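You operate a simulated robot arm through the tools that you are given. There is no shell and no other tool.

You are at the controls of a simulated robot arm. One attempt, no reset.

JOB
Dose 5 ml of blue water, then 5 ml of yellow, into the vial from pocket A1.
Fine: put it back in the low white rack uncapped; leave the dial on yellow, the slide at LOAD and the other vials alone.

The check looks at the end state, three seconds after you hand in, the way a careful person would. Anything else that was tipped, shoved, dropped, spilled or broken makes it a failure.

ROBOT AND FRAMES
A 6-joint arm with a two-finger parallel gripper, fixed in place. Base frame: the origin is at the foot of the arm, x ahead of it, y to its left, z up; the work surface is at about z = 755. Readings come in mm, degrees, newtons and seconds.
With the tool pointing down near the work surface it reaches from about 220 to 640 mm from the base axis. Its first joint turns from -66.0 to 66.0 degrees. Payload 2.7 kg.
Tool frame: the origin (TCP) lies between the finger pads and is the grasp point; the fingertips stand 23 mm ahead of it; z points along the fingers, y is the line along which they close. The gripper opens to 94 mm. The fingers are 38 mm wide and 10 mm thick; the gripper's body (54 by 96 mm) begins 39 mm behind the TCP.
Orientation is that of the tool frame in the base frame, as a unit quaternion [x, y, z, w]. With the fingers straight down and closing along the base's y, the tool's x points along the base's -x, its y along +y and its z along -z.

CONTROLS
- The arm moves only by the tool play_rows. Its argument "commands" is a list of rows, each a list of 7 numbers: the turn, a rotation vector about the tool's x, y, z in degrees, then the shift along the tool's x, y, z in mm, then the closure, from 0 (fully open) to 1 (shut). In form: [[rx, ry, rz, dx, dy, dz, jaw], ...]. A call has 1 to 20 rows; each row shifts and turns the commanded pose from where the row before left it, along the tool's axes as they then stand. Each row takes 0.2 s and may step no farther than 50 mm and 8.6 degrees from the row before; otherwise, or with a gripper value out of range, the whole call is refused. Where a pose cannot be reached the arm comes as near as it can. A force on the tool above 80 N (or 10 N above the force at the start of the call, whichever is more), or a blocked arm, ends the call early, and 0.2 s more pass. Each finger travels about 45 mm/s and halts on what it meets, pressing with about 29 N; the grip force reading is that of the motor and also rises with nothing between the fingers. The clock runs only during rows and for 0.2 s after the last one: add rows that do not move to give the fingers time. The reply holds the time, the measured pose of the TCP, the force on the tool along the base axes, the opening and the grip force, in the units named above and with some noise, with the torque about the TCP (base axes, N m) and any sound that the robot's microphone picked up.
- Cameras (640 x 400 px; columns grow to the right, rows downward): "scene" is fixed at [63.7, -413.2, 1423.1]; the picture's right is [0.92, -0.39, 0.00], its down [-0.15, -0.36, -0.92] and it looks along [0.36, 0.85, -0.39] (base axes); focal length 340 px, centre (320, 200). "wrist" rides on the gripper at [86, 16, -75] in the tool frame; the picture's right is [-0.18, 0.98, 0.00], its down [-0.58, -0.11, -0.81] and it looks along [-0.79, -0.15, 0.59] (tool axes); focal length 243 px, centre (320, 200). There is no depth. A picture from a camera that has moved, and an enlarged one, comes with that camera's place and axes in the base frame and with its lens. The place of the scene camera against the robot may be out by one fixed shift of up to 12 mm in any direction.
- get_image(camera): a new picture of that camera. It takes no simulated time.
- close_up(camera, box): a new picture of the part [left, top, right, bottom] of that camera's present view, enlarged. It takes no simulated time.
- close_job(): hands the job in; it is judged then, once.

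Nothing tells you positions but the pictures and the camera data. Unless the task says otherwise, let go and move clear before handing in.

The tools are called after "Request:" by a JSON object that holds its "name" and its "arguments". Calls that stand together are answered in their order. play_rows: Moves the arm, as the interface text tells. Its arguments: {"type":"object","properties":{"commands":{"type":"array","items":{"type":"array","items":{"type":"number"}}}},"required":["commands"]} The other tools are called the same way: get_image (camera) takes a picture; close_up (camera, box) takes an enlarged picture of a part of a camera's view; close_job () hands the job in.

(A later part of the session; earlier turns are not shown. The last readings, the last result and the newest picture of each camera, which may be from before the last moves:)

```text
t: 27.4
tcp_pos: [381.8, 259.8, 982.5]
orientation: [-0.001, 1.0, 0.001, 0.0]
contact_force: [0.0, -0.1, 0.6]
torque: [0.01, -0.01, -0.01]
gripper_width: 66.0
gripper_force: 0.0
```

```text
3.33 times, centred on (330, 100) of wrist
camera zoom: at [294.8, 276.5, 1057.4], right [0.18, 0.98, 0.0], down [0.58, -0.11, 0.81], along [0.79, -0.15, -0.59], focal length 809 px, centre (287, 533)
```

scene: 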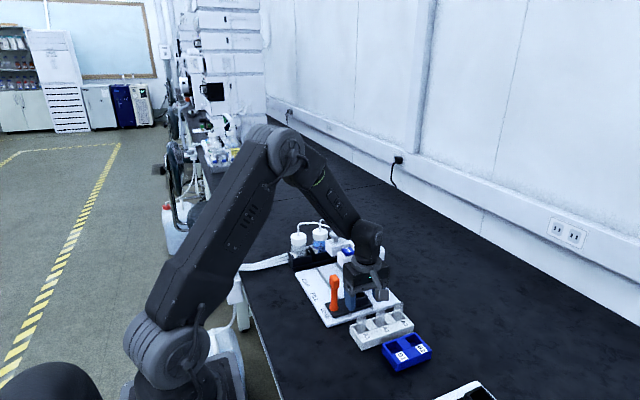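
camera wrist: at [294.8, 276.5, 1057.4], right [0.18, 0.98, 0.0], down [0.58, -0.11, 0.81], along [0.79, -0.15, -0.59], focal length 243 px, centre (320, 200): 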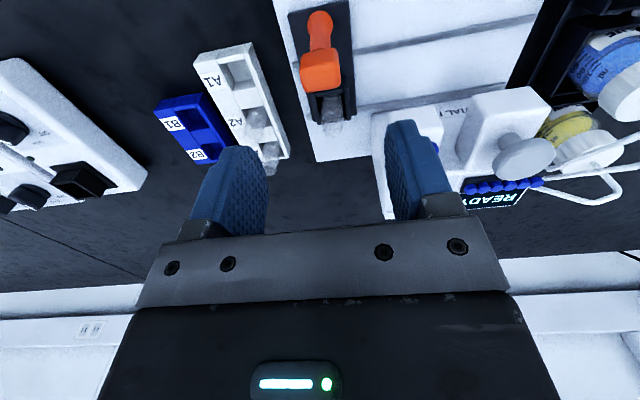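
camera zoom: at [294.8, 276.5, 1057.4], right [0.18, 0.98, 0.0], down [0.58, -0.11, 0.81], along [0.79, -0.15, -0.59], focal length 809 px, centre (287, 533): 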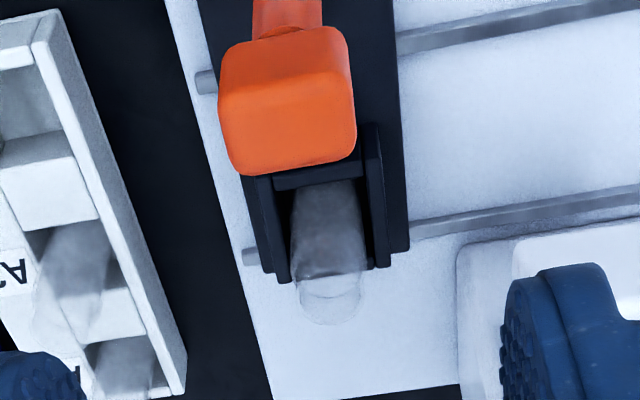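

The handle head is about 28 mm wide, centred near (383, 261) with its top at z ≈ 882. I will descend over it and grip the head.

Request:
{"name": "play_rows", "arguments": {"commands": [[0, 0, 0, -1.5, 0.6, 20, 0.3], [0, 0, 0, 0, 0, 25, 0.3], [0, 0, 0, 0, 0, 25, 0.3], [0, 0, 0, 0, 0, 20, 0.3], [0, 0, 0, 0, 0, 12, 0.3], [0, 0, 0, 0, 0, 8, 0.3], [0, 0, 0, 0, 0, 0, 0.3]]}}

Request:
{"name": "get_image", "arguments": {"camera": "wrist"}}

Request:
{"name": "close_up", "arguments": {"camera": "scene", "box": [300, 220, 400, 320]}}

```text
t: 29.0
tcp_pos: [384.2, 261.7, 872.5]
orientation: [-0.002, 1.0, 0.001, 0.0]
contact_force: [0.3, 0.1, 0.6]
torque: [-0.01, 0.0, -0.03]
gripper_width: 65.7
gripper_force: 0.1
```

```text
taken
camera wrist: at [297.0, 277.0, 946.6], right [0.18, 0.98, 0.0], down [0.58, -0.11, 0.81], along [0.79, -0.15, -0.59], focal length 243 px, centre (320, 200)
```

wrist: 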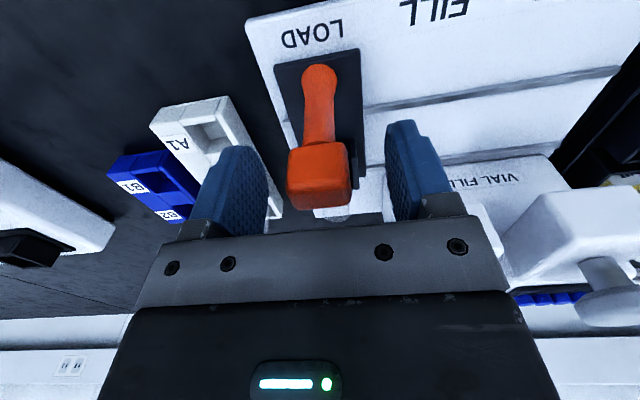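

```text
4.00 times, centred on (350, 270) of scene
camera zoom: at [63.7, -413.2, 1423.1], right [0.92, -0.39, 0.0], down [-0.15, -0.36, -0.92], along [0.36, 0.85, -0.39], focal length 1359 px, centre (200, -80)
```

zoom: 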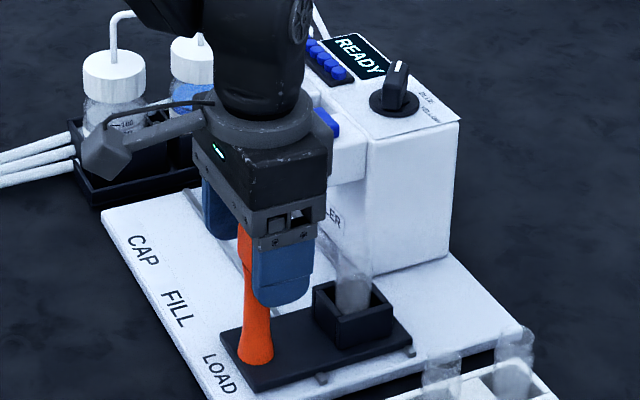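

Request:
{"name": "play_rows", "arguments": {"commands": [[0, 0, 0, 0, 0, 0, 0.5], [0, 0, 0, 0, 0, 0, 0.62], [0, 0, 0, 0, 0, 0, 0.7], [0, 0, 0, 0, 0, 0, 0.8], [0, 0, 0, 0, 0, 0, 0.85], [0, 0, 0, 0, 0, 0, 0.85]]}}

Request:
{"name": "get_image", "arguments": {"camera": "wrist"}}

```text
t: 30.4
tcp_pos: [383.8, 259.4, 871.8]
orientation: [-0.001, 1.0, 0.001, -0.001]
contact_force: [-0.3, -0.2, -0.6]
torque: [-0.67, -0.26, -0.25]
gripper_width: 29.7
gripper_force: 44.7
```

```text
taken
camera wrist: at [297.0, 276.9, 946.8], right [0.18, 0.98, 0.0], down [0.58, -0.11, 0.81], along [0.79, -0.15, -0.59], focal length 243 px, centre (320, 200)
```

wrist: 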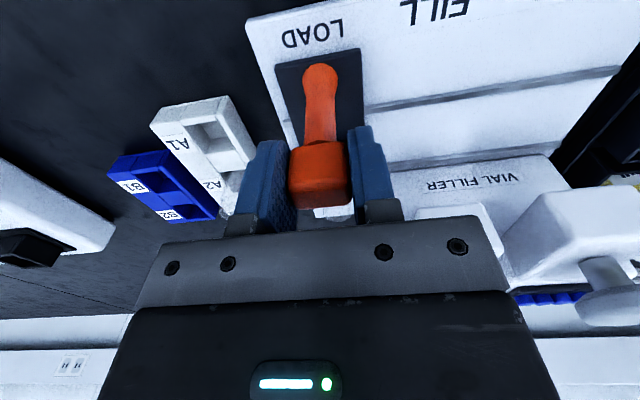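

The handle is gripped (29.7 mm). I will slide it gently toward FILL, watching force and sound.

Request:
{"name": "play_rows", "arguments": {"commands": [[0, 0, 0, 0, 2, 0, 0.85], [0, 0, 0, 0, 3, 0, 0.85], [0, 0, 0, 0, 4, 0, 0.85], [0, 0, 0, 0, 5, 0, 0.85], [0, 0, 0, 0, 5, 0, 0.85], [0, 0, 0, 0, 5, 0, 0.85], [0, 0, 0, 0, 5, 0, 0.85], [0, 0, 0, 0, 5, 0, 0.85], [0, 0, 0, 0, 4, 0, 0.85], [0, 0, 0, 0, 2, 0, 0.85], [0, 0, 0, 0, 0, 0, 0.85]]}}

Request:
{"name": "get_image", "arguments": {"camera": "wrist"}}

Request:
{"name": "close_up", "arguments": {"camera": "scene", "box": [300, 220, 400, 320]}}

```text
t: 32.8
tcp_pos: [383.3, 300.3, 870.7]
orientation: [0.0, 1.0, 0.002, 0.0]
contact_force: [12.0, -0.3, -17.5]
torque: [-0.67, -0.21, -0.31]
gripper_width: 30.0
gripper_force: 45.2
```

```text
taken
camera wrist: at [297.0, 317.2, 946.9], right [0.18, 0.98, 0.0], down [0.58, -0.11, 0.81], along [0.79, -0.15, -0.59], focal length 243 px, centre (320, 200)
```

wrist: 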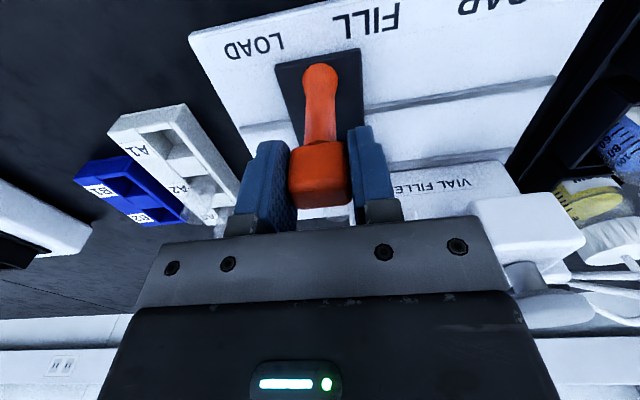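

```text
4.00 times, centred on (350, 270) of scene
camera zoom: at [64.2, -413.0, 1423.1], right [0.92, -0.39, 0.0], down [-0.15, -0.36, -0.92], along [0.36, 0.85, -0.39], focal length 1359 px, centre (200, -80)
```

zoom: 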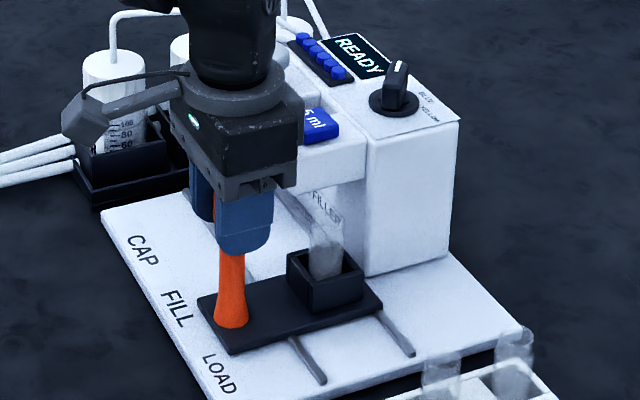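

Request:
{"name": "play_rows", "arguments": {"commands": [[0, 0, 0, 0, 2, 0, 0.85], [0, 0, 0, 0, 4, 0, 0.85], [0, 0, 0, 0, 5, 0, 0.85], [0, 0, 0, 0, 5, 0, 0.85], [0, 0, 0, 0, 5, 0, 0.85], [0, 0, 0, 0, 4, 0, 0.85], [0, 0, 0, 0, 3, 0, 0.85], [0, 0, 0, 0, 2, 0, 0.85], [0, 0, 0, 0, 1, 0, 0.85], [0, 0, 0, 0, 0, 0, 0.85]]}}

Request:
{"name": "get_image", "arguments": {"camera": "wrist"}}

Request:
{"name": "close_up", "arguments": {"camera": "scene", "box": [300, 220, 400, 320]}}

```text
t: 35.0
tcp_pos: [384.0, 332.0, 872.4]
orientation: [-0.001, 1.0, 0.001, -0.001]
contact_force: [13.0, 1.5, -14.9]
torque: [-0.57, 0.03, -0.28]
gripper_width: 29.8
gripper_force: 44.4
```

```text
taken
camera wrist: at [297.0, 348.2, 946.9], right [0.18, 0.98, 0.0], down [0.58, -0.11, 0.81], along [0.79, -0.15, -0.59], focal length 243 px, centre (320, 200)
```

wrist: 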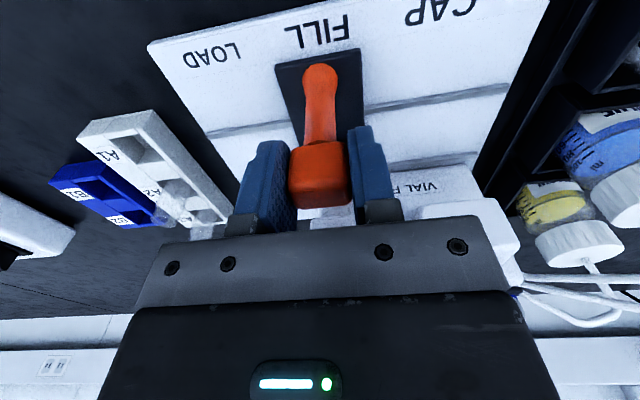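

```text
4.00 times, centred on (350, 270) of scene
camera zoom: at [64.2, -412.9, 1423.1], right [0.92, -0.39, 0.0], down [-0.15, -0.36, -0.92], along [0.36, 0.85, -0.39], focal length 1359 px, centre (200, -80)
```

zoom: 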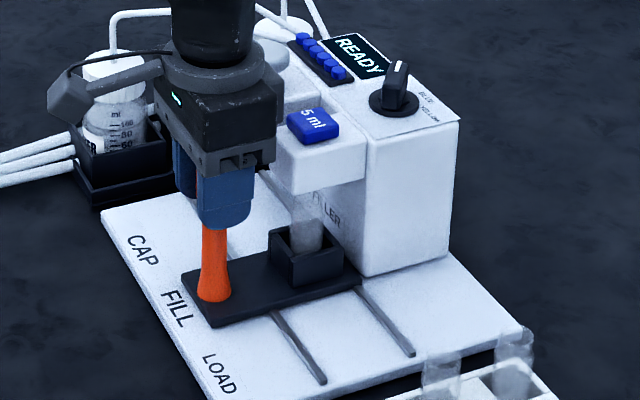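

The carriage is a few millimetres short of the FILL mark; I will move it about 3 mm further, to y ≈ 335.3.

Request:
{"name": "play_rows", "arguments": {"commands": [[0, 0, 0, 0, 1, 0, 0.85], [0, 0, 0, 0, 1, 0, 0.85], [0, 0, 0, 0, 1, 0, 0.85], [0, 0, 0, 0, 0, 0, 0.85]]}}

Request:
{"name": "get_image", "arguments": {"camera": "wrist"}}

Request:
{"name": "close_up", "arguments": {"camera": "scene", "box": [330, 230, 390, 290]}}

Request:
{"name": "close_up", "arguments": {"camera": "wrist", "box": [180, 0, 500, 200]}}

```text
t: 36.0
tcp_pos: [384.6, 334.6, 872.1]
orientation: [-0.001, 1.0, 0.001, -0.001]
contact_force: [10.4, 0.5, -15.8]
torque: [-0.55, -0.56, -0.28]
gripper_width: 29.8
gripper_force: 44.7
```

```text
taken
camera wrist: at [297.0, 350.9, 946.9], right [0.18, 0.98, 0.0], down [0.58, -0.11, 0.81], along [0.79, -0.15, -0.59], focal length 243 px, centre (320, 200)
```

wrist: 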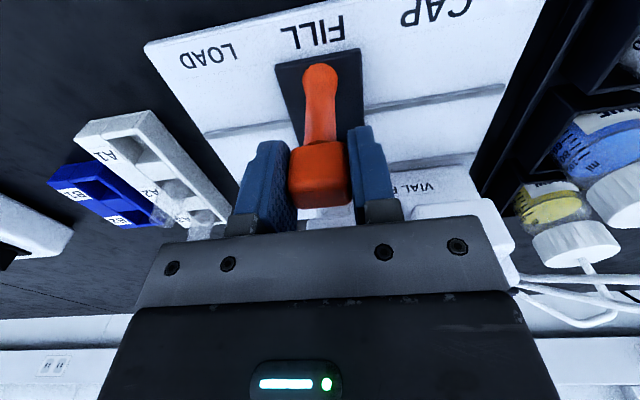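

```text
6.67 times, centred on (360, 260) of scene
camera zoom: at [64.1, -413.0, 1423.1], right [0.92, -0.39, 0.0], down [-0.15, -0.36, -0.92], along [0.36, 0.85, -0.39], focal length 2266 px, centre (53, -200)
```

zoom: 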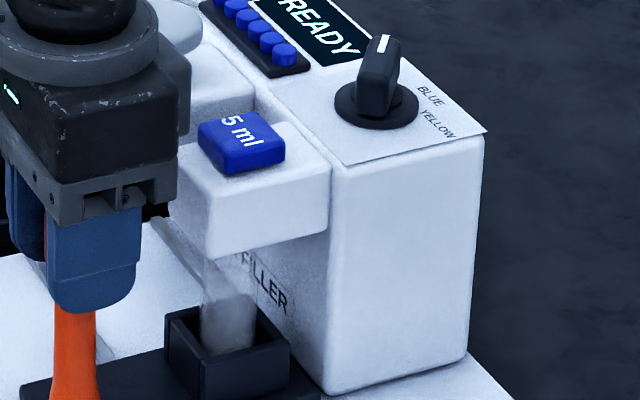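

```text
2.00 times, centred on (340, 100) of wrist
camera zoom: at [297.0, 350.9, 946.9], right [0.18, 0.98, 0.0], down [0.58, -0.11, 0.81], along [0.79, -0.15, -0.59], focal length 485 px, centre (280, 400)
```

zoom: 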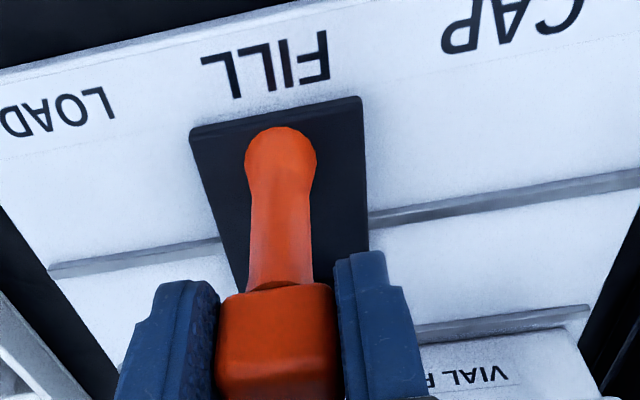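

The carriage centre now lines up with the FILL label. I will let go of the handle, rise clear and inspect the vial under the filler head.

Request:
{"name": "play_rows", "arguments": {"commands": [[0, 0, 0, 0, 0, 0, 0.7], [0, 0, 0, 0, 0, 0, 0.6], [0, 0, 0, 0, 0, 0, 0.45], [0, 0, 0, 0, 0, 0, 0.35], [0, 0, 0, 0, 0, -5, 0.35], [0, 0, 0, 0, 0, -15, 0.35], [0, 0, 0, 0, 0, -20, 0.35], [0, 0, 0, 0, 0, -25, 0.35], [0, 0, 0, 0, 0, -25, 0.35], [0, 0, 0, 0, 0, -25, 0.35], [0, 0, 0, 0, 0, -20, 0.35], [0, 0, 0, 0, 0, 0, 0.35]]}}

Request:
{"name": "get_image", "arguments": {"camera": "wrist"}}

Request:
{"name": "close_up", "arguments": {"camera": "wrist", "box": [240, 20, 420, 160]}}

Request:
{"name": "close_up", "arguments": {"camera": "scene", "box": [300, 220, 400, 320]}}

```text
t: 38.6
tcp_pos: [382.7, 333.2, 1007.4]
orientation: [-0.001, 1.0, 0.001, -0.001]
contact_force: [0.4, 0.5, -0.3]
torque: [0.0, -0.02, 0.01]
gripper_width: 61.1
gripper_force: 0.1
```

```text
taken
camera wrist: at [296.1, 350.2, 1082.4], right [0.18, 0.98, 0.0], down [0.58, -0.11, 0.81], along [0.79, -0.15, -0.59], focal length 243 px, centre (320, 200)
```

wrist: 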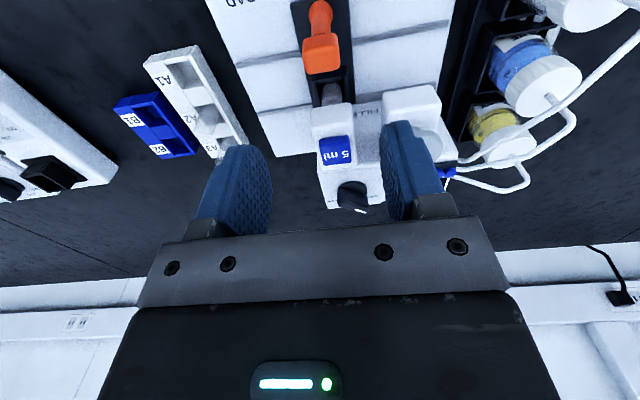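

```text
2.86 times, centred on (330, 90) of wrist
camera zoom: at [296.1, 350.2, 1082.4], right [0.18, 0.98, 0.0], down [0.58, -0.11, 0.81], along [0.79, -0.15, -0.59], focal length 693 px, centre (291, 514)
```

zoom: 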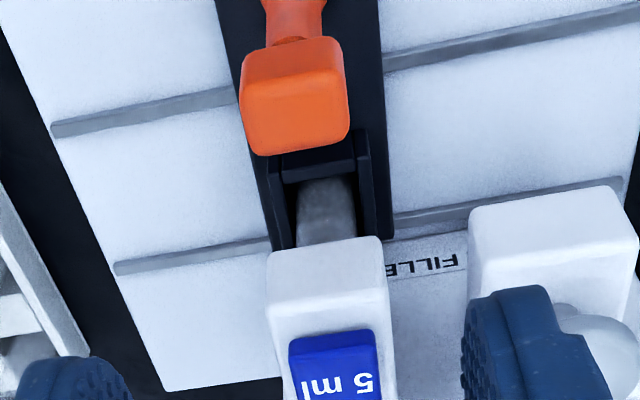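

```text
4.00 times, centred on (350, 270) of scene
camera zoom: at [63.7, -413.2, 1423.1], right [0.92, -0.39, 0.0], down [-0.15, -0.36, -0.92], along [0.36, 0.85, -0.39], focal length 1359 px, centre (200, -80)
```

zoom: 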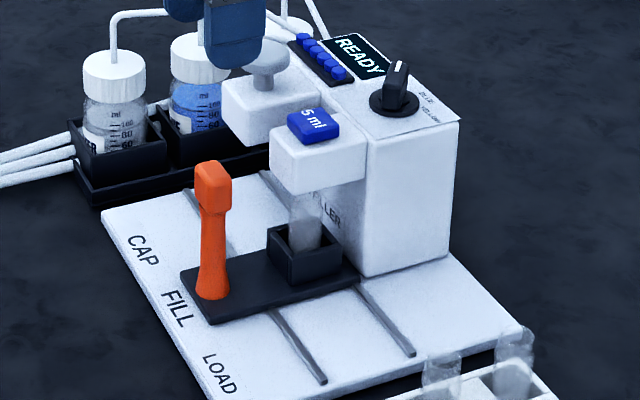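

The vial is centred under the filler head. Now I move toward the dial to measure it from close up.

Request:
{"name": "play_rows", "arguments": {"commands": [[0, 0, 0, -24, 2.5, 0, 0.35], [0, 0, 0, -24, 2.5, 0, 0.35], [0, 0, 0, -24, 2.5, 0, 0.35], [0, 0, 0, -24, 2.5, 0, 0.35], [0, 0, 0, -24, 2.5, 0, 0.35], [0, 0, 0, -20, 0, 0, 0.35], [0, 0, 0, 0, 0, 0, 0.35]]}}

Request:
{"name": "get_image", "arguments": {"camera": "wrist"}}

Request:
{"name": "close_up", "arguments": {"camera": "wrist", "box": [250, 40, 410, 160]}}

Request:
{"name": "close_up", "arguments": {"camera": "scene", "box": [300, 190, 400, 280]}}

```text
t: 40.2
tcp_pos: [523.7, 345.8, 1006.1]
orientation: [-0.001, 1.0, 0.0, 0.0]
contact_force: [-0.4, 0.1, -0.3]
torque: [-0.03, -0.03, 0.01]
gripper_width: 61.3
gripper_force: 0.0
```

```text
taken
camera wrist: at [437.7, 363.0, 1081.8], right [0.18, 0.98, 0.0], down [0.58, -0.11, 0.81], along [0.79, -0.15, -0.59], focal length 243 px, centre (320, 200)
```

wrist: 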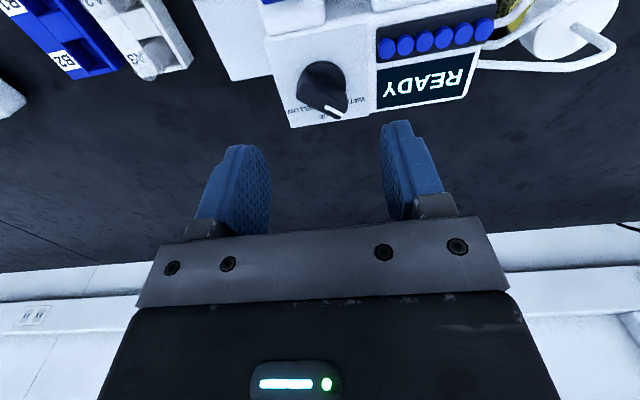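

```text
3.33 times, centred on (330, 100) of wrist
camera zoom: at [437.7, 363.0, 1081.8], right [0.18, 0.98, 0.0], down [0.58, -0.11, 0.81], along [0.79, -0.15, -0.59], focal length 809 px, centre (287, 533)
```

zoom: 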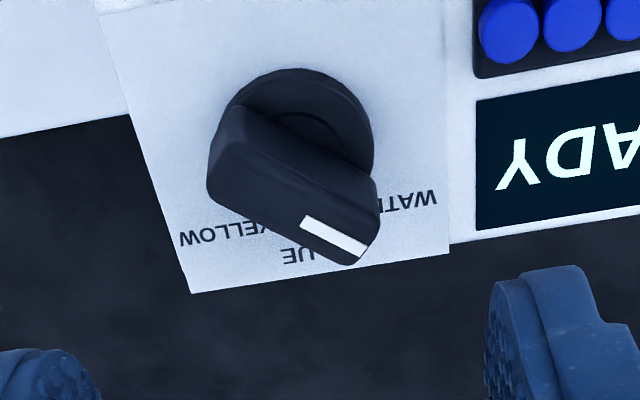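

```text
4.44 times, centred on (350, 235) of scene
camera zoom: at [63.7, -413.2, 1423.1], right [0.92, -0.39, 0.0], down [-0.15, -0.36, -0.92], along [0.36, 0.85, -0.39], focal length 1510 px, centre (187, 44)
```

zoom: 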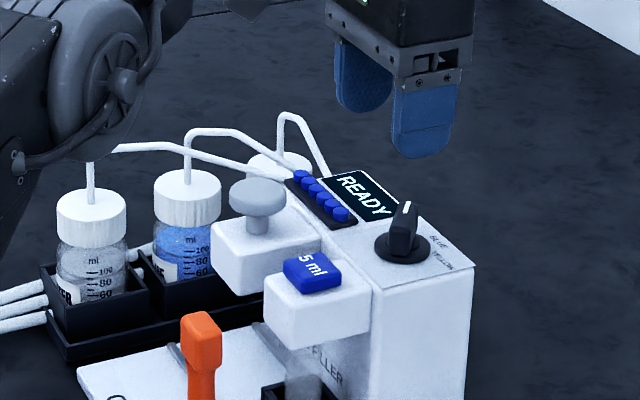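

The dial bar points at WATER with its centre near (529, 347.5). I will turn the gripper 45° to line up with the bar and look again.

Request:
{"name": "play_rows", "arguments": {"commands": [[0, 0, -8.5, 0, 0, 0, 0.35], [0, 0, -8.5, 0, 0, 0, 0.35], [0, 0, -8.5, 0, 0, 0, 0.35], [0, 0, -8.5, 0, 0, 0, 0.35], [0, 0, -8.5, 0, 0, 0, 0.35], [0, 0, -2.5, 0, 0, 15, 0.5], [0, 0, 0, 0, 0, 15, 0.5], [0, 0, 0, 0, 0, 0, 0.5]]}}

Request:
{"name": "get_image", "arguments": {"camera": "wrist"}}

Request:
{"name": "close_up", "arguments": {"camera": "wrist", "box": [250, 40, 390, 145]}}

```text
t: 42.0
tcp_pos: [523.4, 345.7, 977.8]
orientation: [-0.384, 0.924, 0.001, 0.001]
contact_force: [0.5, -0.7, -0.5]
torque: [0.01, -0.01, 0.0]
gripper_width: 47.0
gripper_force: 0.0
```

```text
taken
camera wrist: at [450.6, 296.7, 1052.2], right [-0.57, 0.82, 0.0], down [0.49, 0.33, 0.81], along [0.66, 0.46, -0.59], focal length 243 px, centre (320, 200)
```

wrist: 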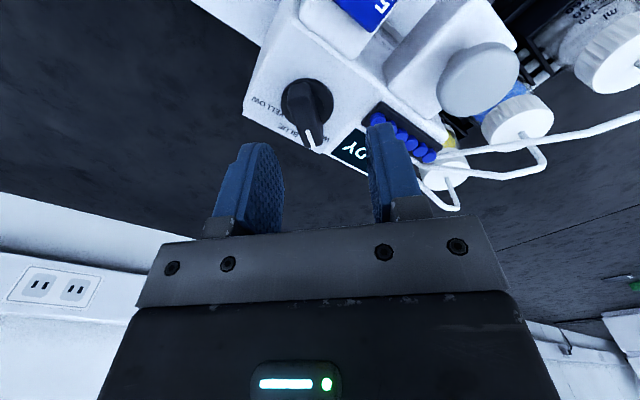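

```text
3.81 times, centred on (320, 92) of wrist
camera zoom: at [450.6, 296.7, 1052.2], right [-0.57, 0.82, 0.0], down [0.49, 0.33, 0.81], along [0.66, 0.46, -0.59], focal length 924 px, centre (320, 610)
```

zoom: 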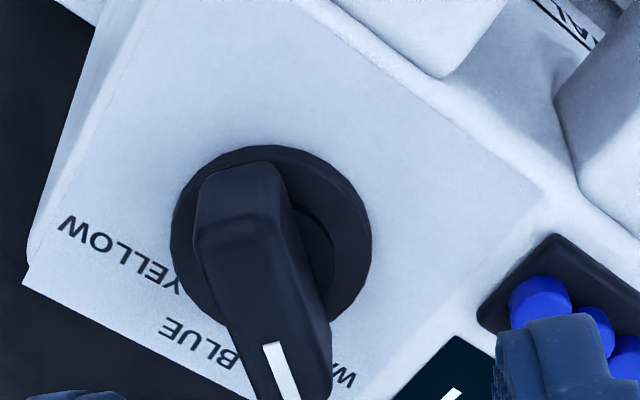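

Triangulating the label plate gives its top at z ≈ 893, with the dial centre near (535.5, 346.3), bar top z ≈ 924 and bar width ~13 mm. I will shift over it, narrow the opening to ~30 mm and verify before going down.

Request:
{"name": "play_rows", "arguments": {"commands": [[0, 0, 0, -4.5, -4.5, 0, 0.68], [0, 0, 0, -4.5, -4.5, 0, 0.68], [0, 0, 0, 0, 0, 10, 0.68], [0, 0, 0, 0, 0, 0, 0.68]]}}

Request:
{"name": "get_image", "arguments": {"camera": "wrist"}}

Request:
{"name": "close_up", "arguments": {"camera": "wrist", "box": [250, 40, 410, 200]}}

```text
t: 43.0
tcp_pos: [536.4, 347.1, 968.5]
orientation: [-0.384, 0.923, 0.001, 0.0]
contact_force: [-1.4, 0.5, -0.5]
torque: [-0.04, -0.03, 0.0]
gripper_width: 30.0
gripper_force: 0.2
```

```text
taken
camera wrist: at [463.2, 296.9, 1042.5], right [-0.57, 0.82, 0.0], down [0.49, 0.33, 0.81], along [0.66, 0.46, -0.59], focal length 243 px, centre (320, 200)
```

wrist: 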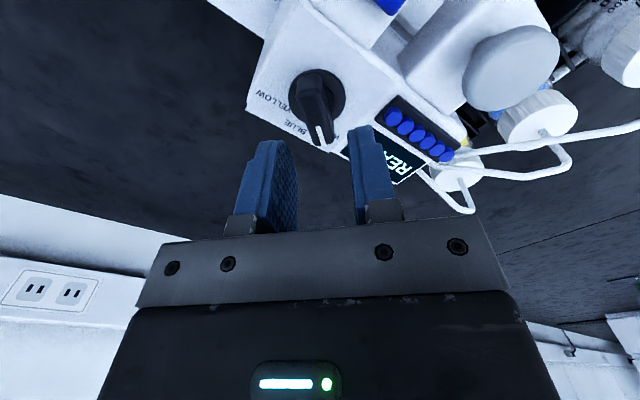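

```text
2.50 times, centred on (330, 120) of wrist
camera zoom: at [463.2, 296.9, 1042.5], right [-0.57, 0.82, 0.0], down [0.49, 0.33, 0.81], along [0.66, 0.46, -0.59], focal length 606 px, centre (295, 400)
```

zoom: 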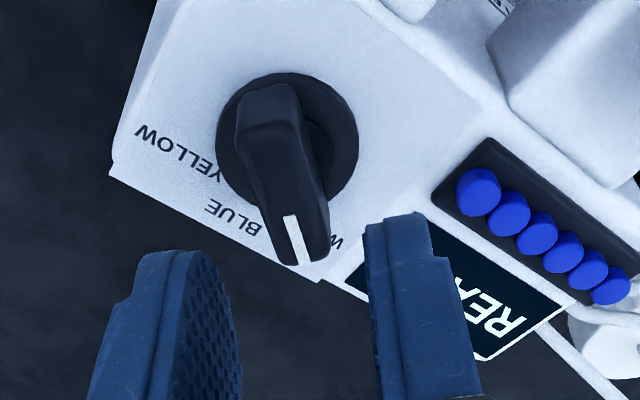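

The bar is about 1.8 mm off along the closing direction; I correct that and lower around it with the tips staying above the plate.

Request:
{"name": "play_rows", "arguments": {"commands": [[0, 0, 0, 0, -1.8, 0, 0.68], [0, 0, 0, 0, 0, 12, 0.68], [0, 0, 0, 0, 0, 10, 0.68], [0, 0, 0, 0, 0, 0, 0.68]]}}

Request:
{"name": "get_image", "arguments": {"camera": "wrist"}}

Request:
{"name": "close_up", "arguments": {"camera": "wrist", "box": [250, 60, 410, 220]}}

Request:
{"name": "close_up", "arguments": {"camera": "scene", "box": [310, 190, 400, 270]}}

```text
t: 44.0
tcp_pos: [537.2, 346.4, 946.2]
orientation: [-0.384, 0.923, 0.0, 0.001]
contact_force: [0.3, -1.3, -0.3]
torque: [0.0, -0.03, 0.02]
gripper_width: 30.1
gripper_force: 0.0
```

```text
taken
camera wrist: at [464.4, 296.1, 1020.2], right [-0.57, 0.82, 0.0], down [0.49, 0.33, 0.81], along [0.66, 0.46, -0.59], focal length 243 px, centre (320, 200)
```

wrist: 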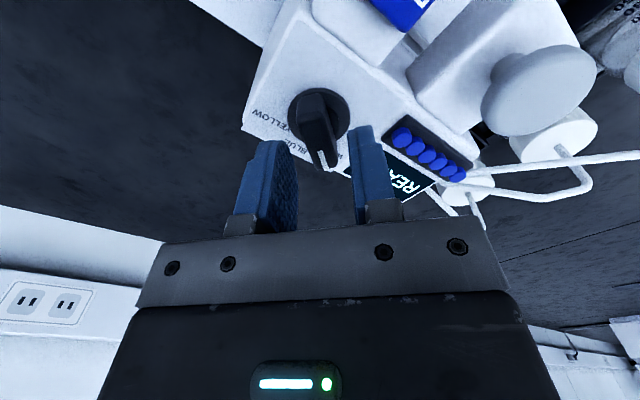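

```text
2.50 times, centred on (330, 140) of wrist
camera zoom: at [464.4, 296.1, 1020.2], right [-0.57, 0.82, 0.0], down [0.49, 0.33, 0.81], along [0.66, 0.46, -0.59], focal length 606 px, centre (295, 350)
```

zoom: 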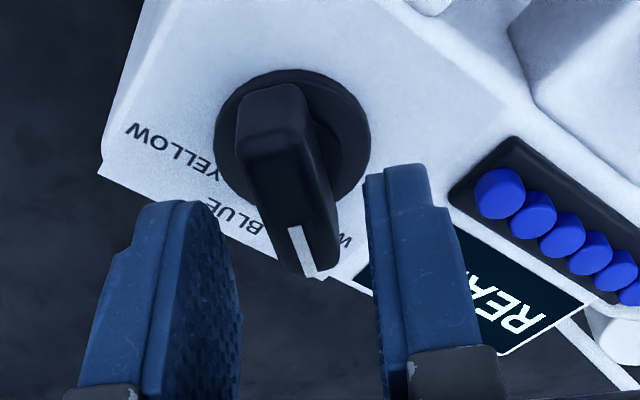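

```text
5.00 times, centred on (355, 230) of scene
camera zoom: at [63.7, -413.2, 1423.1], right [0.92, -0.39, 0.0], down [-0.15, -0.36, -0.92], along [0.36, 0.85, -0.39], focal length 1699 px, centre (145, 50)
```

zoom: 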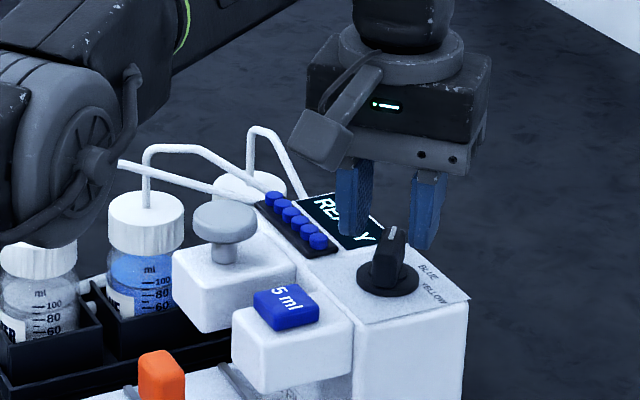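

Request:
{"name": "play_rows", "arguments": {"commands": [[0, 0, 0, 0, 0, 8, 0.68], [0, 0, 0, 0, 0, 7, 0.68], [0, 0, 0, 0, 0, 4, 0.68], [0, 0, 0, 0, 0, 0, 0.68]]}}

Request:
{"name": "get_image", "arguments": {"camera": "wrist"}}

Request:
{"name": "close_up", "arguments": {"camera": "wrist", "box": [250, 60, 410, 220]}}

Request:
{"name": "close_up", "arguments": {"camera": "scene", "box": [310, 190, 400, 270]}}

```text
t: 45.0
tcp_pos: [536.1, 344.8, 926.0]
orientation: [-0.383, 0.924, 0.0, 0.001]
contact_force: [-0.7, 0.4, -0.1]
torque: [0.0, 0.0, -0.01]
gripper_width: 30.1
gripper_force: 0.1
```

```text
taken
camera wrist: at [464.5, 296.2, 1000.9], right [-0.57, 0.82, 0.0], down [0.49, 0.33, 0.81], along [0.66, 0.46, -0.59], focal length 243 px, centre (320, 200)
```

wrist: 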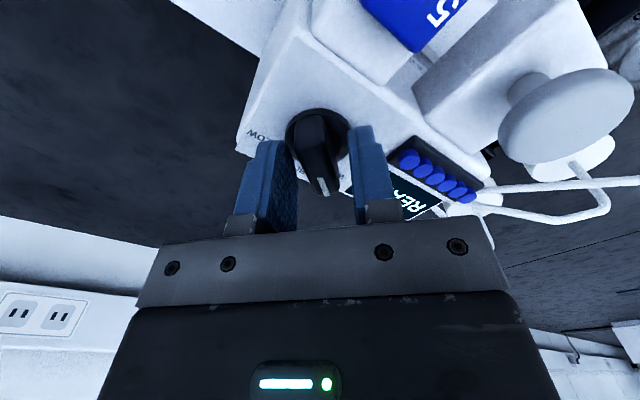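

```text
2.50 times, centred on (330, 140) of wrist
camera zoom: at [464.5, 296.2, 1000.9], right [-0.57, 0.82, 0.0], down [0.49, 0.33, 0.81], along [0.66, 0.46, -0.59], focal length 606 px, centre (295, 350)
```

zoom: 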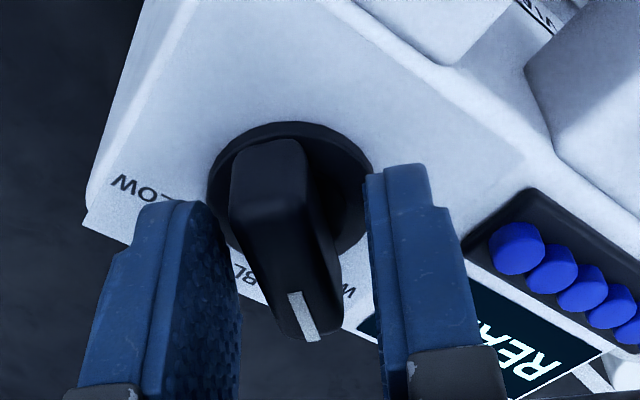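

```text
5.00 times, centred on (355, 230) of scene
camera zoom: at [63.7, -413.2, 1423.1], right [0.92, -0.39, 0.0], down [-0.15, -0.36, -0.92], along [0.36, 0.85, -0.39], focal length 1699 px, centre (145, 50)
```

zoom: 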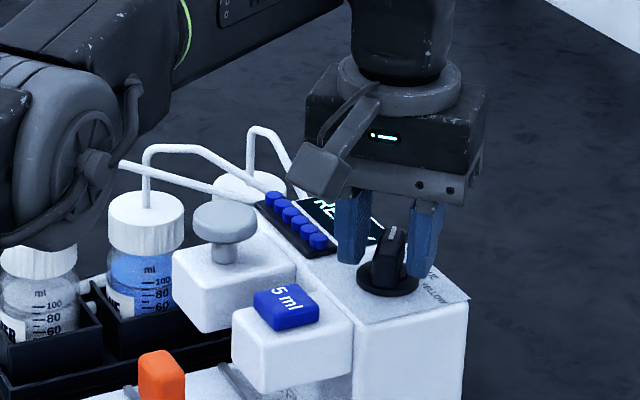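

The bar sits between the pads. I close on it.

Request:
{"name": "play_rows", "arguments": {"commands": [[0, 0, 0, 0, 0, 0, 0.76], [0, 0, 0, 0, 0, 0, 0.84], [0, 0, 0, 0, 0, 0, 0.92], [0, 0, 0, 0, 0, 0, 0.95], [0, 0, 0, 0, 0, 0, 0.95]]}}

Request:
{"name": "close_up", "arguments": {"camera": "wrist", "box": [250, 60, 410, 220]}}

```text
t: 46.2
tcp_pos: [537.9, 344.3, 927.0]
orientation: [-0.382, 0.924, 0.001, -0.001]
contact_force: [3.9, -5.0, -1.0]
torque: [-0.23, -0.11, 0.02]
gripper_width: 15.0
gripper_force: 44.8
```

```text
2.50 times, centred on (330, 140) of wrist
camera zoom: at [464.9, 295.6, 1001.0], right [-0.57, 0.82, 0.0], down [0.49, 0.33, 0.81], along [0.66, 0.46, -0.59], focal length 606 px, centre (295, 350)
```

zoom: 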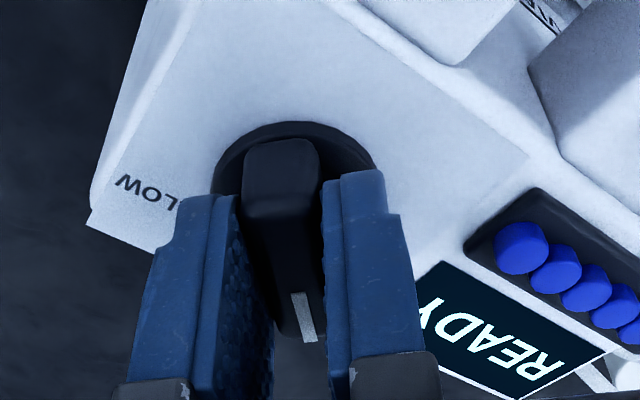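

The bar is gripped at 15 mm. I will turn it slowly clockwise (from above) toward BLUE, halfway first.

Request:
{"name": "play_rows", "arguments": {"commands": [[0, 0, 0, 0, -0.7, 0, 0.95], [0, 0, 4.5, 0, 0, 0, 0.95], [0, 0, 4.5, 0, 0, 0, 0.95], [0, 0, 4.5, 0, 0, 0, 0.95], [0, 0, 4.5, 0, 0, 0, 0.95], [0, 0, 4.5, 0, 0, 0, 0.95], [0, 0, 0, 0, 0, 0, 0.95]]}}

Request:
{"name": "get_image", "arguments": {"camera": "wrist"}}

Request:
{"name": "close_up", "arguments": {"camera": "scene", "box": [310, 190, 400, 270]}}

```text
t: 47.8
tcp_pos: [536.4, 346.1, 925.4]
orientation: [-0.195, 0.981, 0.001, -0.002]
contact_force: [-1.5, -0.8, 0.3]
torque: [-0.77, 1.13, -0.02]
gripper_width: 14.6
gripper_force: 45.1
```

```text
taken
camera wrist: at [451.3, 327.5, 1001.1], right [-0.21, 0.98, 0.0], down [0.58, 0.12, 0.81], along [0.79, 0.17, -0.59], focal length 243 px, centre (320, 200)
```

wrist: 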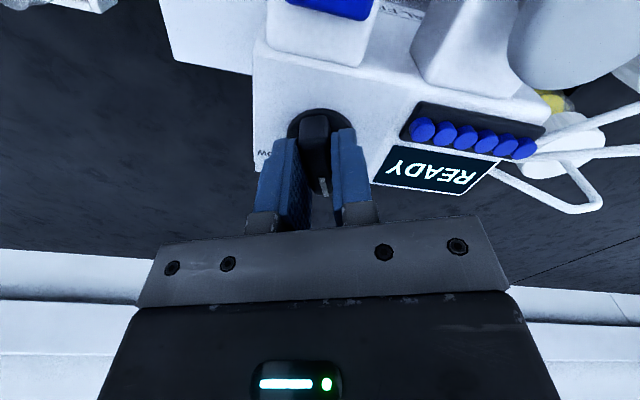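

```text
5.00 times, centred on (355, 230) of scene
camera zoom: at [63.7, -413.2, 1423.1], right [0.92, -0.39, 0.0], down [-0.15, -0.36, -0.92], along [0.36, 0.85, -0.39], focal length 1699 px, centre (145, 50)
```

zoom: 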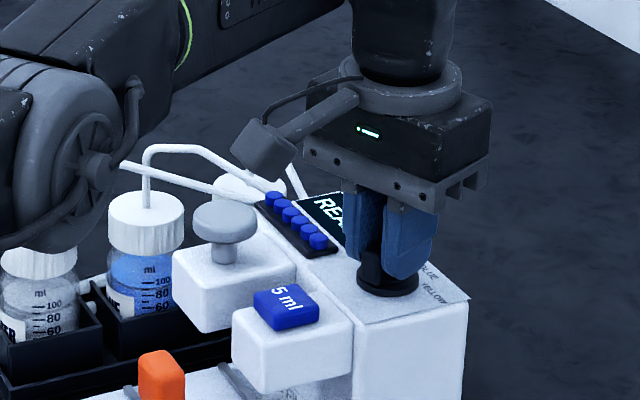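

Request:
{"name": "play_rows", "arguments": {"commands": [[0, 0, 4.5, 0, 0, 0, 0.95], [0, 0, 4.5, 0, 0, 0, 0.95], [0, 0, 4.5, 0, 0, 0, 0.95], [0, 0, 4.5, 0, 0, 0, 0.95], [0, 0, 4.5, 0, 0, 0, 0.95], [0, 0, 0, 0, 0, 0, 0.95]]}}

Request:
{"name": "get_image", "arguments": {"camera": "wrist"}}

Request:
{"name": "close_up", "arguments": {"camera": "wrist", "box": [250, 60, 410, 220]}}

```text
t: 49.2
tcp_pos: [535.8, 346.5, 926.8]
orientation: [-0.001, 1.0, 0.001, 0.001]
contact_force: [-10.8, 1.5, -3.1]
torque: [-0.22, -0.47, -0.02]
gripper_width: 15.3
gripper_force: 44.8
```

```text
taken
camera wrist: at [450.7, 362.3, 1001.1], right [0.18, 0.98, 0.0], down [0.58, -0.11, 0.81], along [0.79, -0.15, -0.59], focal length 243 px, centre (320, 200)
```

wrist: 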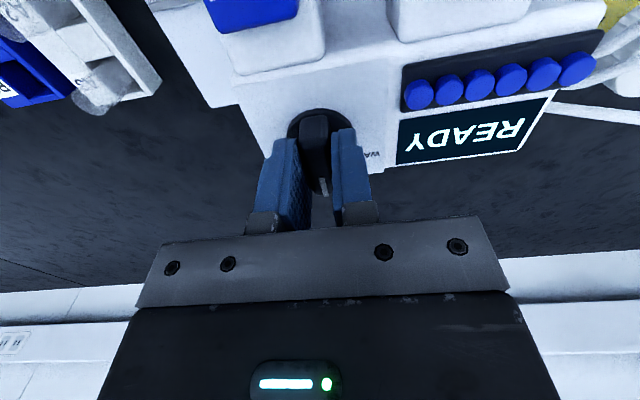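

```text
2.50 times, centred on (330, 140) of wrist
camera zoom: at [450.7, 362.3, 1001.1], right [0.18, 0.98, 0.0], down [0.58, -0.11, 0.81], along [0.79, -0.15, -0.59], focal length 606 px, centre (295, 350)
```

zoom: 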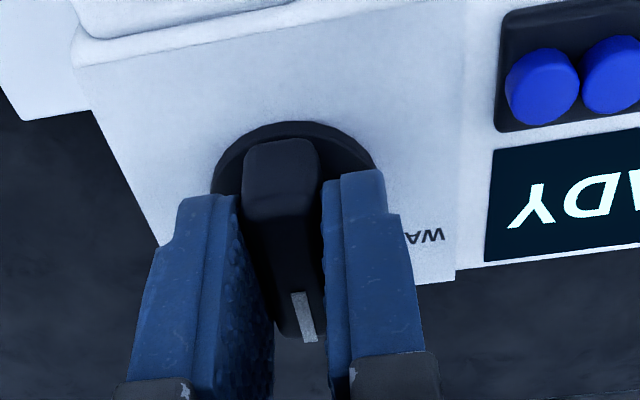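

The bar now points along +x (BLUE). I release, rise and check the pointer against the labels.

Request:
{"name": "play_rows", "arguments": {"commands": [[0, 0, 0, 0, 0, 0, 0.85], [0, 0, 0, 0, 0, 0, 0.75], [0, 0, 0, 0, 0, 0, 0.68], [0, 0, 0, 0, 0, -10, 0.68], [0, 0, 0, 0, 0, -15, 0.68], [0, 0, 0, 0, 0, -20, 0.68], [0, 0, 0, 0, 0, -20, 0.68], [0, 0, 0, 0, 0, -15, 0.68], [0, 0, 0, 0, 0, 0, 0.68]]}}

Request:
{"name": "get_image", "arguments": {"camera": "wrist"}}

Request:
{"name": "close_up", "arguments": {"camera": "wrist", "box": [240, 0, 440, 150]}}

Request:
{"name": "close_up", "arguments": {"camera": "scene", "box": [310, 200, 400, 270]}}

```text
t: 51.2
tcp_pos: [532.0, 340.8, 1004.7]
orientation: [-0.001, 1.0, 0.001, 0.0]
contact_force: [-0.2, 0.8, -0.2]
torque: [0.0, 0.02, -0.03]
gripper_width: 30.4
gripper_force: 0.1
out of reach, approached as far as the arm can: row 7
```

```text
taken
camera wrist: at [445.6, 356.7, 1079.8], right [0.18, 0.98, 0.0], down [0.58, -0.11, 0.81], along [0.79, -0.15, -0.59], focal length 243 px, centre (320, 200)
```

wrist: 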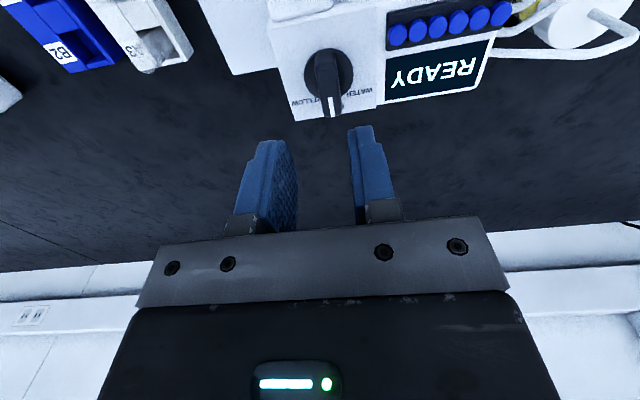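

```text
2.67 times, centred on (340, 75) of wrist
camera zoom: at [445.6, 356.7, 1079.8], right [0.18, 0.98, 0.0], down [0.58, -0.11, 0.81], along [0.79, -0.15, -0.59], focal length 647 px, centre (267, 533)
```

zoom: 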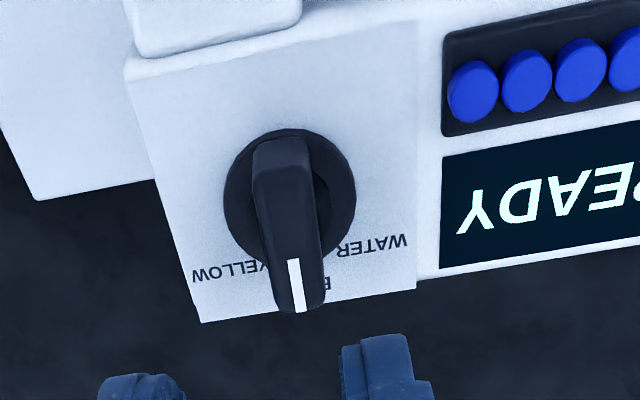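

```text
5.71 times, centred on (355, 235) of scene
camera zoom: at [63.7, -413.2, 1423.1], right [0.92, -0.39, 0.0], down [-0.15, -0.36, -0.92], along [0.36, 0.85, -0.39], focal length 1942 px, centre (120, 0)
```

zoom: 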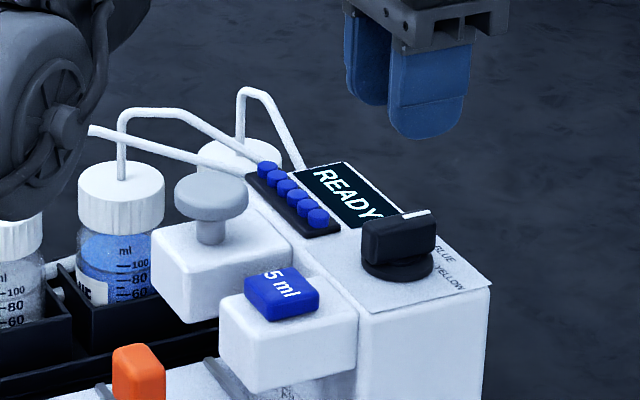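

The dial points at BLUE. Next I close the fingers and move above the 5 ml button, estimated at (464, 334.6) with its top near z ≈ 898.

Request:
{"name": "play_rows", "arguments": {"commands": [[0, 0, 0, 20, -1, 0, 1.0], [0, 0, 0, 20, -1, 0, 1.0], [0, 0, 0, 20, -1, 10, 1.0], [0, 0, 0, 0, 0, 20, 1.0], [0, 0, 0, 0, 0, 0, 1.0]]}}

Request:
{"name": "get_image", "arguments": {"camera": "wrist"}}

Request:
{"name": "close_up", "arguments": {"camera": "wrist", "box": [240, 20, 420, 180]}}

```text
t: 52.4
tcp_pos: [473.4, 338.1, 974.6]
orientation: [0.0, 1.0, 0.0, 0.0]
contact_force: [-0.5, -0.2, -0.1]
torque: [-0.02, -0.01, 0.0]
gripper_width: 0.0
gripper_force: 28.7
```

```text
taken
camera wrist: at [386.7, 354.8, 1049.6], right [0.18, 0.98, 0.0], down [0.58, -0.11, 0.81], along [0.79, -0.15, -0.59], focal length 243 px, centre (320, 200)
```

wrist: 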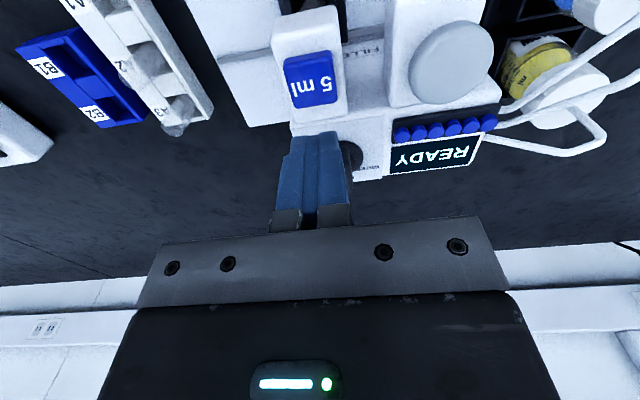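

```text
2.50 times, centred on (330, 100) of wrist
camera zoom: at [386.7, 354.8, 1049.6], right [0.18, 0.98, 0.0], down [0.58, -0.11, 0.81], along [0.79, -0.15, -0.59], focal length 606 px, centre (295, 450)
```

zoom: 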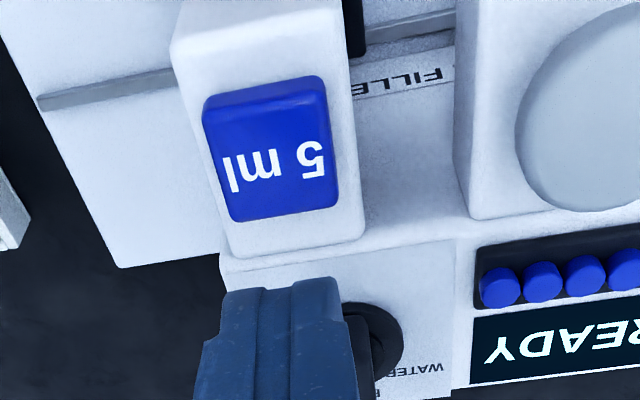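

The button centre computes to (464.6, 335.2). I align above it and descend to just short of contact.

Request:
{"name": "play_rows", "arguments": {"commands": [[0, 0, 0, 8.1, -3.6, 0, 1.0], [0, 0, 0, 0, 0, 15, 1.0], [0, 0, 0, 0, 0, 15, 1.0], [0, 0, 0, 0, 0, 10, 1.0], [0, 0, 0, 0, 0, 5, 1.0], [0, 0, 0, 0, 0, 0, 1.0]]}}

Request:
{"name": "get_image", "arguments": {"camera": "wrist"}}

Request:
{"name": "close_up", "arguments": {"camera": "scene", "box": [320, 200, 400, 290]}}

```text
t: 53.8
tcp_pos: [466.2, 334.7, 930.8]
orientation: [-0.001, 1.0, 0.001, 0.001]
contact_force: [1.4, -0.5, 0.8]
torque: [0.0, -0.01, 0.0]
gripper_width: 0.0
gripper_force: 29.1
```

```text
taken
camera wrist: at [378.5, 351.3, 1004.9], right [0.18, 0.98, 0.0], down [0.58, -0.11, 0.81], along [0.79, -0.15, -0.59], focal length 243 px, centre (320, 200)
```

wrist: 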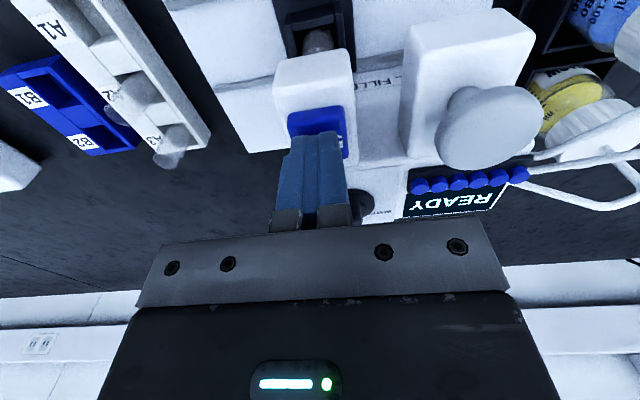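

```text
4.44 times, centred on (360, 245) of scene
camera zoom: at [63.7, -413.2, 1423.1], right [0.92, -0.39, 0.0], down [-0.15, -0.36, -0.92], along [0.36, 0.85, -0.39], focal length 1510 px, centre (142, 0)
```

zoom: 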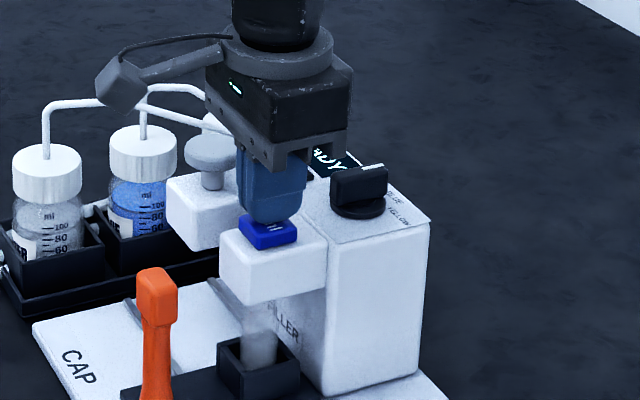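

Request:
{"name": "play_rows", "arguments": {"commands": [[0, 0, 0, 0, 0, 2, 1.0], [0, 0, 0, 0, 0, 2, 1.0], [0, 0, 0, 0, 0, 2, 1.0], [0, 0, 0, 0, 0, 0, 1.0]]}}

```text
t: 54.8
tcp_pos: [464.9, 334.7, 924.5]
orientation: [-0.001, 1.0, 0.0, 0.0]
contact_force: [1.4, -0.5, 1.9]
torque: [0.02, -0.03, -0.02]
gripper_width: 0.0
gripper_force: 28.8
```

Request:
{"name": "play_rows", "arguments": {"commands": [[0, 0, 0, 0, 0, 1.5, 1.0], [0, 0, 0, 0, 0, 1.5, 1.0], [0, 0, 0, 0, 0, 0, 1.0]]}}

Request:
{"name": "close_up", "arguments": {"camera": "scene", "box": [320, 200, 400, 290]}}

```text
t: 55.6
tcp_pos: [464.2, 335.9, 921.2]
orientation: [-0.001, 1.0, 0.0, 0.0]
contact_force: [2.0, -0.9, 3.7]
torque: [-0.04, 0.02, 0.03]
gripper_width: 0.2
gripper_force: 29.6
heard: click
```

```text
4.44 times, centred on (360, 245) of scene
camera zoom: at [63.7, -413.2, 1423.1], right [0.92, -0.39, 0.0], down [-0.15, -0.36, -0.92], along [0.36, 0.85, -0.39], focal length 1510 px, centre (142, 0)
```

zoom: 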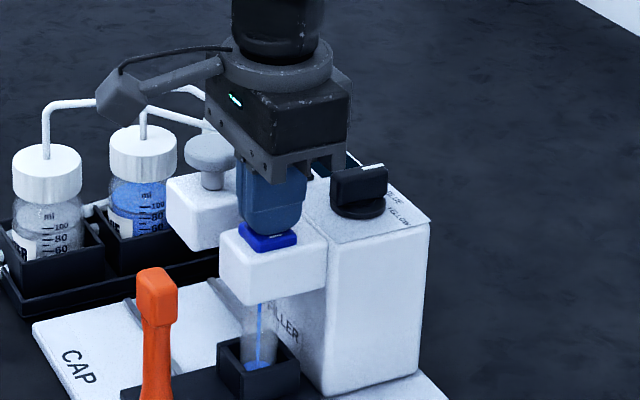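

A click was heard and a blue stream runs into the vial. I lift off the button and wait for the dose to finish.

Request:
{"name": "play_rows", "arguments": {"commands": [[0, 0, 0, 0, 0, -5, 1.0], [0, 0, 0, 0, 0, -15, 1.0], [0, 0, 0, 0, 0, -20, 1.0], [0, 0, 0, 0, 0, -10, 1.0], [0, 0, 0, 0, 0, 0, 1.0]]}}

Request:
{"name": "close_up", "arguments": {"camera": "scene", "box": [320, 200, 400, 290]}}

Request:
{"name": "get_image", "arguments": {"camera": "wrist"}}

```text
t: 56.8
tcp_pos: [465.9, 335.4, 971.6]
orientation: [-0.001, 1.0, 0.001, 0.0]
contact_force: [0.1, -0.4, -0.3]
torque: [-0.04, -0.01, -0.01]
gripper_width: 0.2
gripper_force: 28.8
```

```text
4.44 times, centred on (360, 245) of scene
camera zoom: at [63.7, -413.2, 1423.1], right [0.92, -0.39, 0.0], down [-0.15, -0.36, -0.92], along [0.36, 0.85, -0.39], focal length 1510 px, centre (142, 0)
```

zoom: 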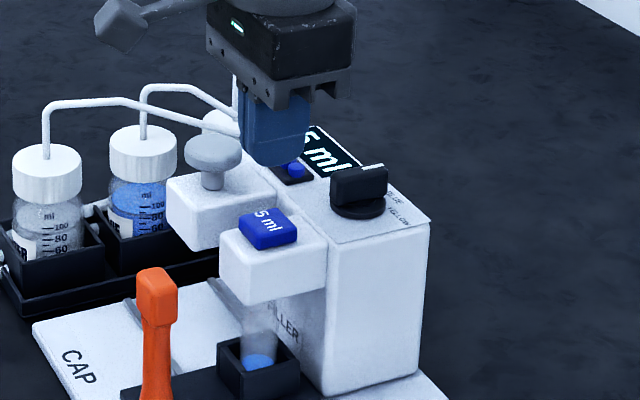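

```text
taken
camera wrist: at [378.7, 351.6, 1046.4], right [0.18, 0.98, 0.0], down [0.58, -0.11, 0.81], along [0.79, -0.15, -0.59], focal length 243 px, centre (320, 200)
```

wrist: 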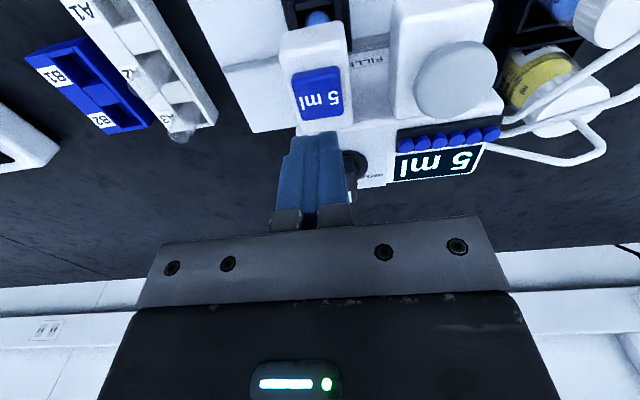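

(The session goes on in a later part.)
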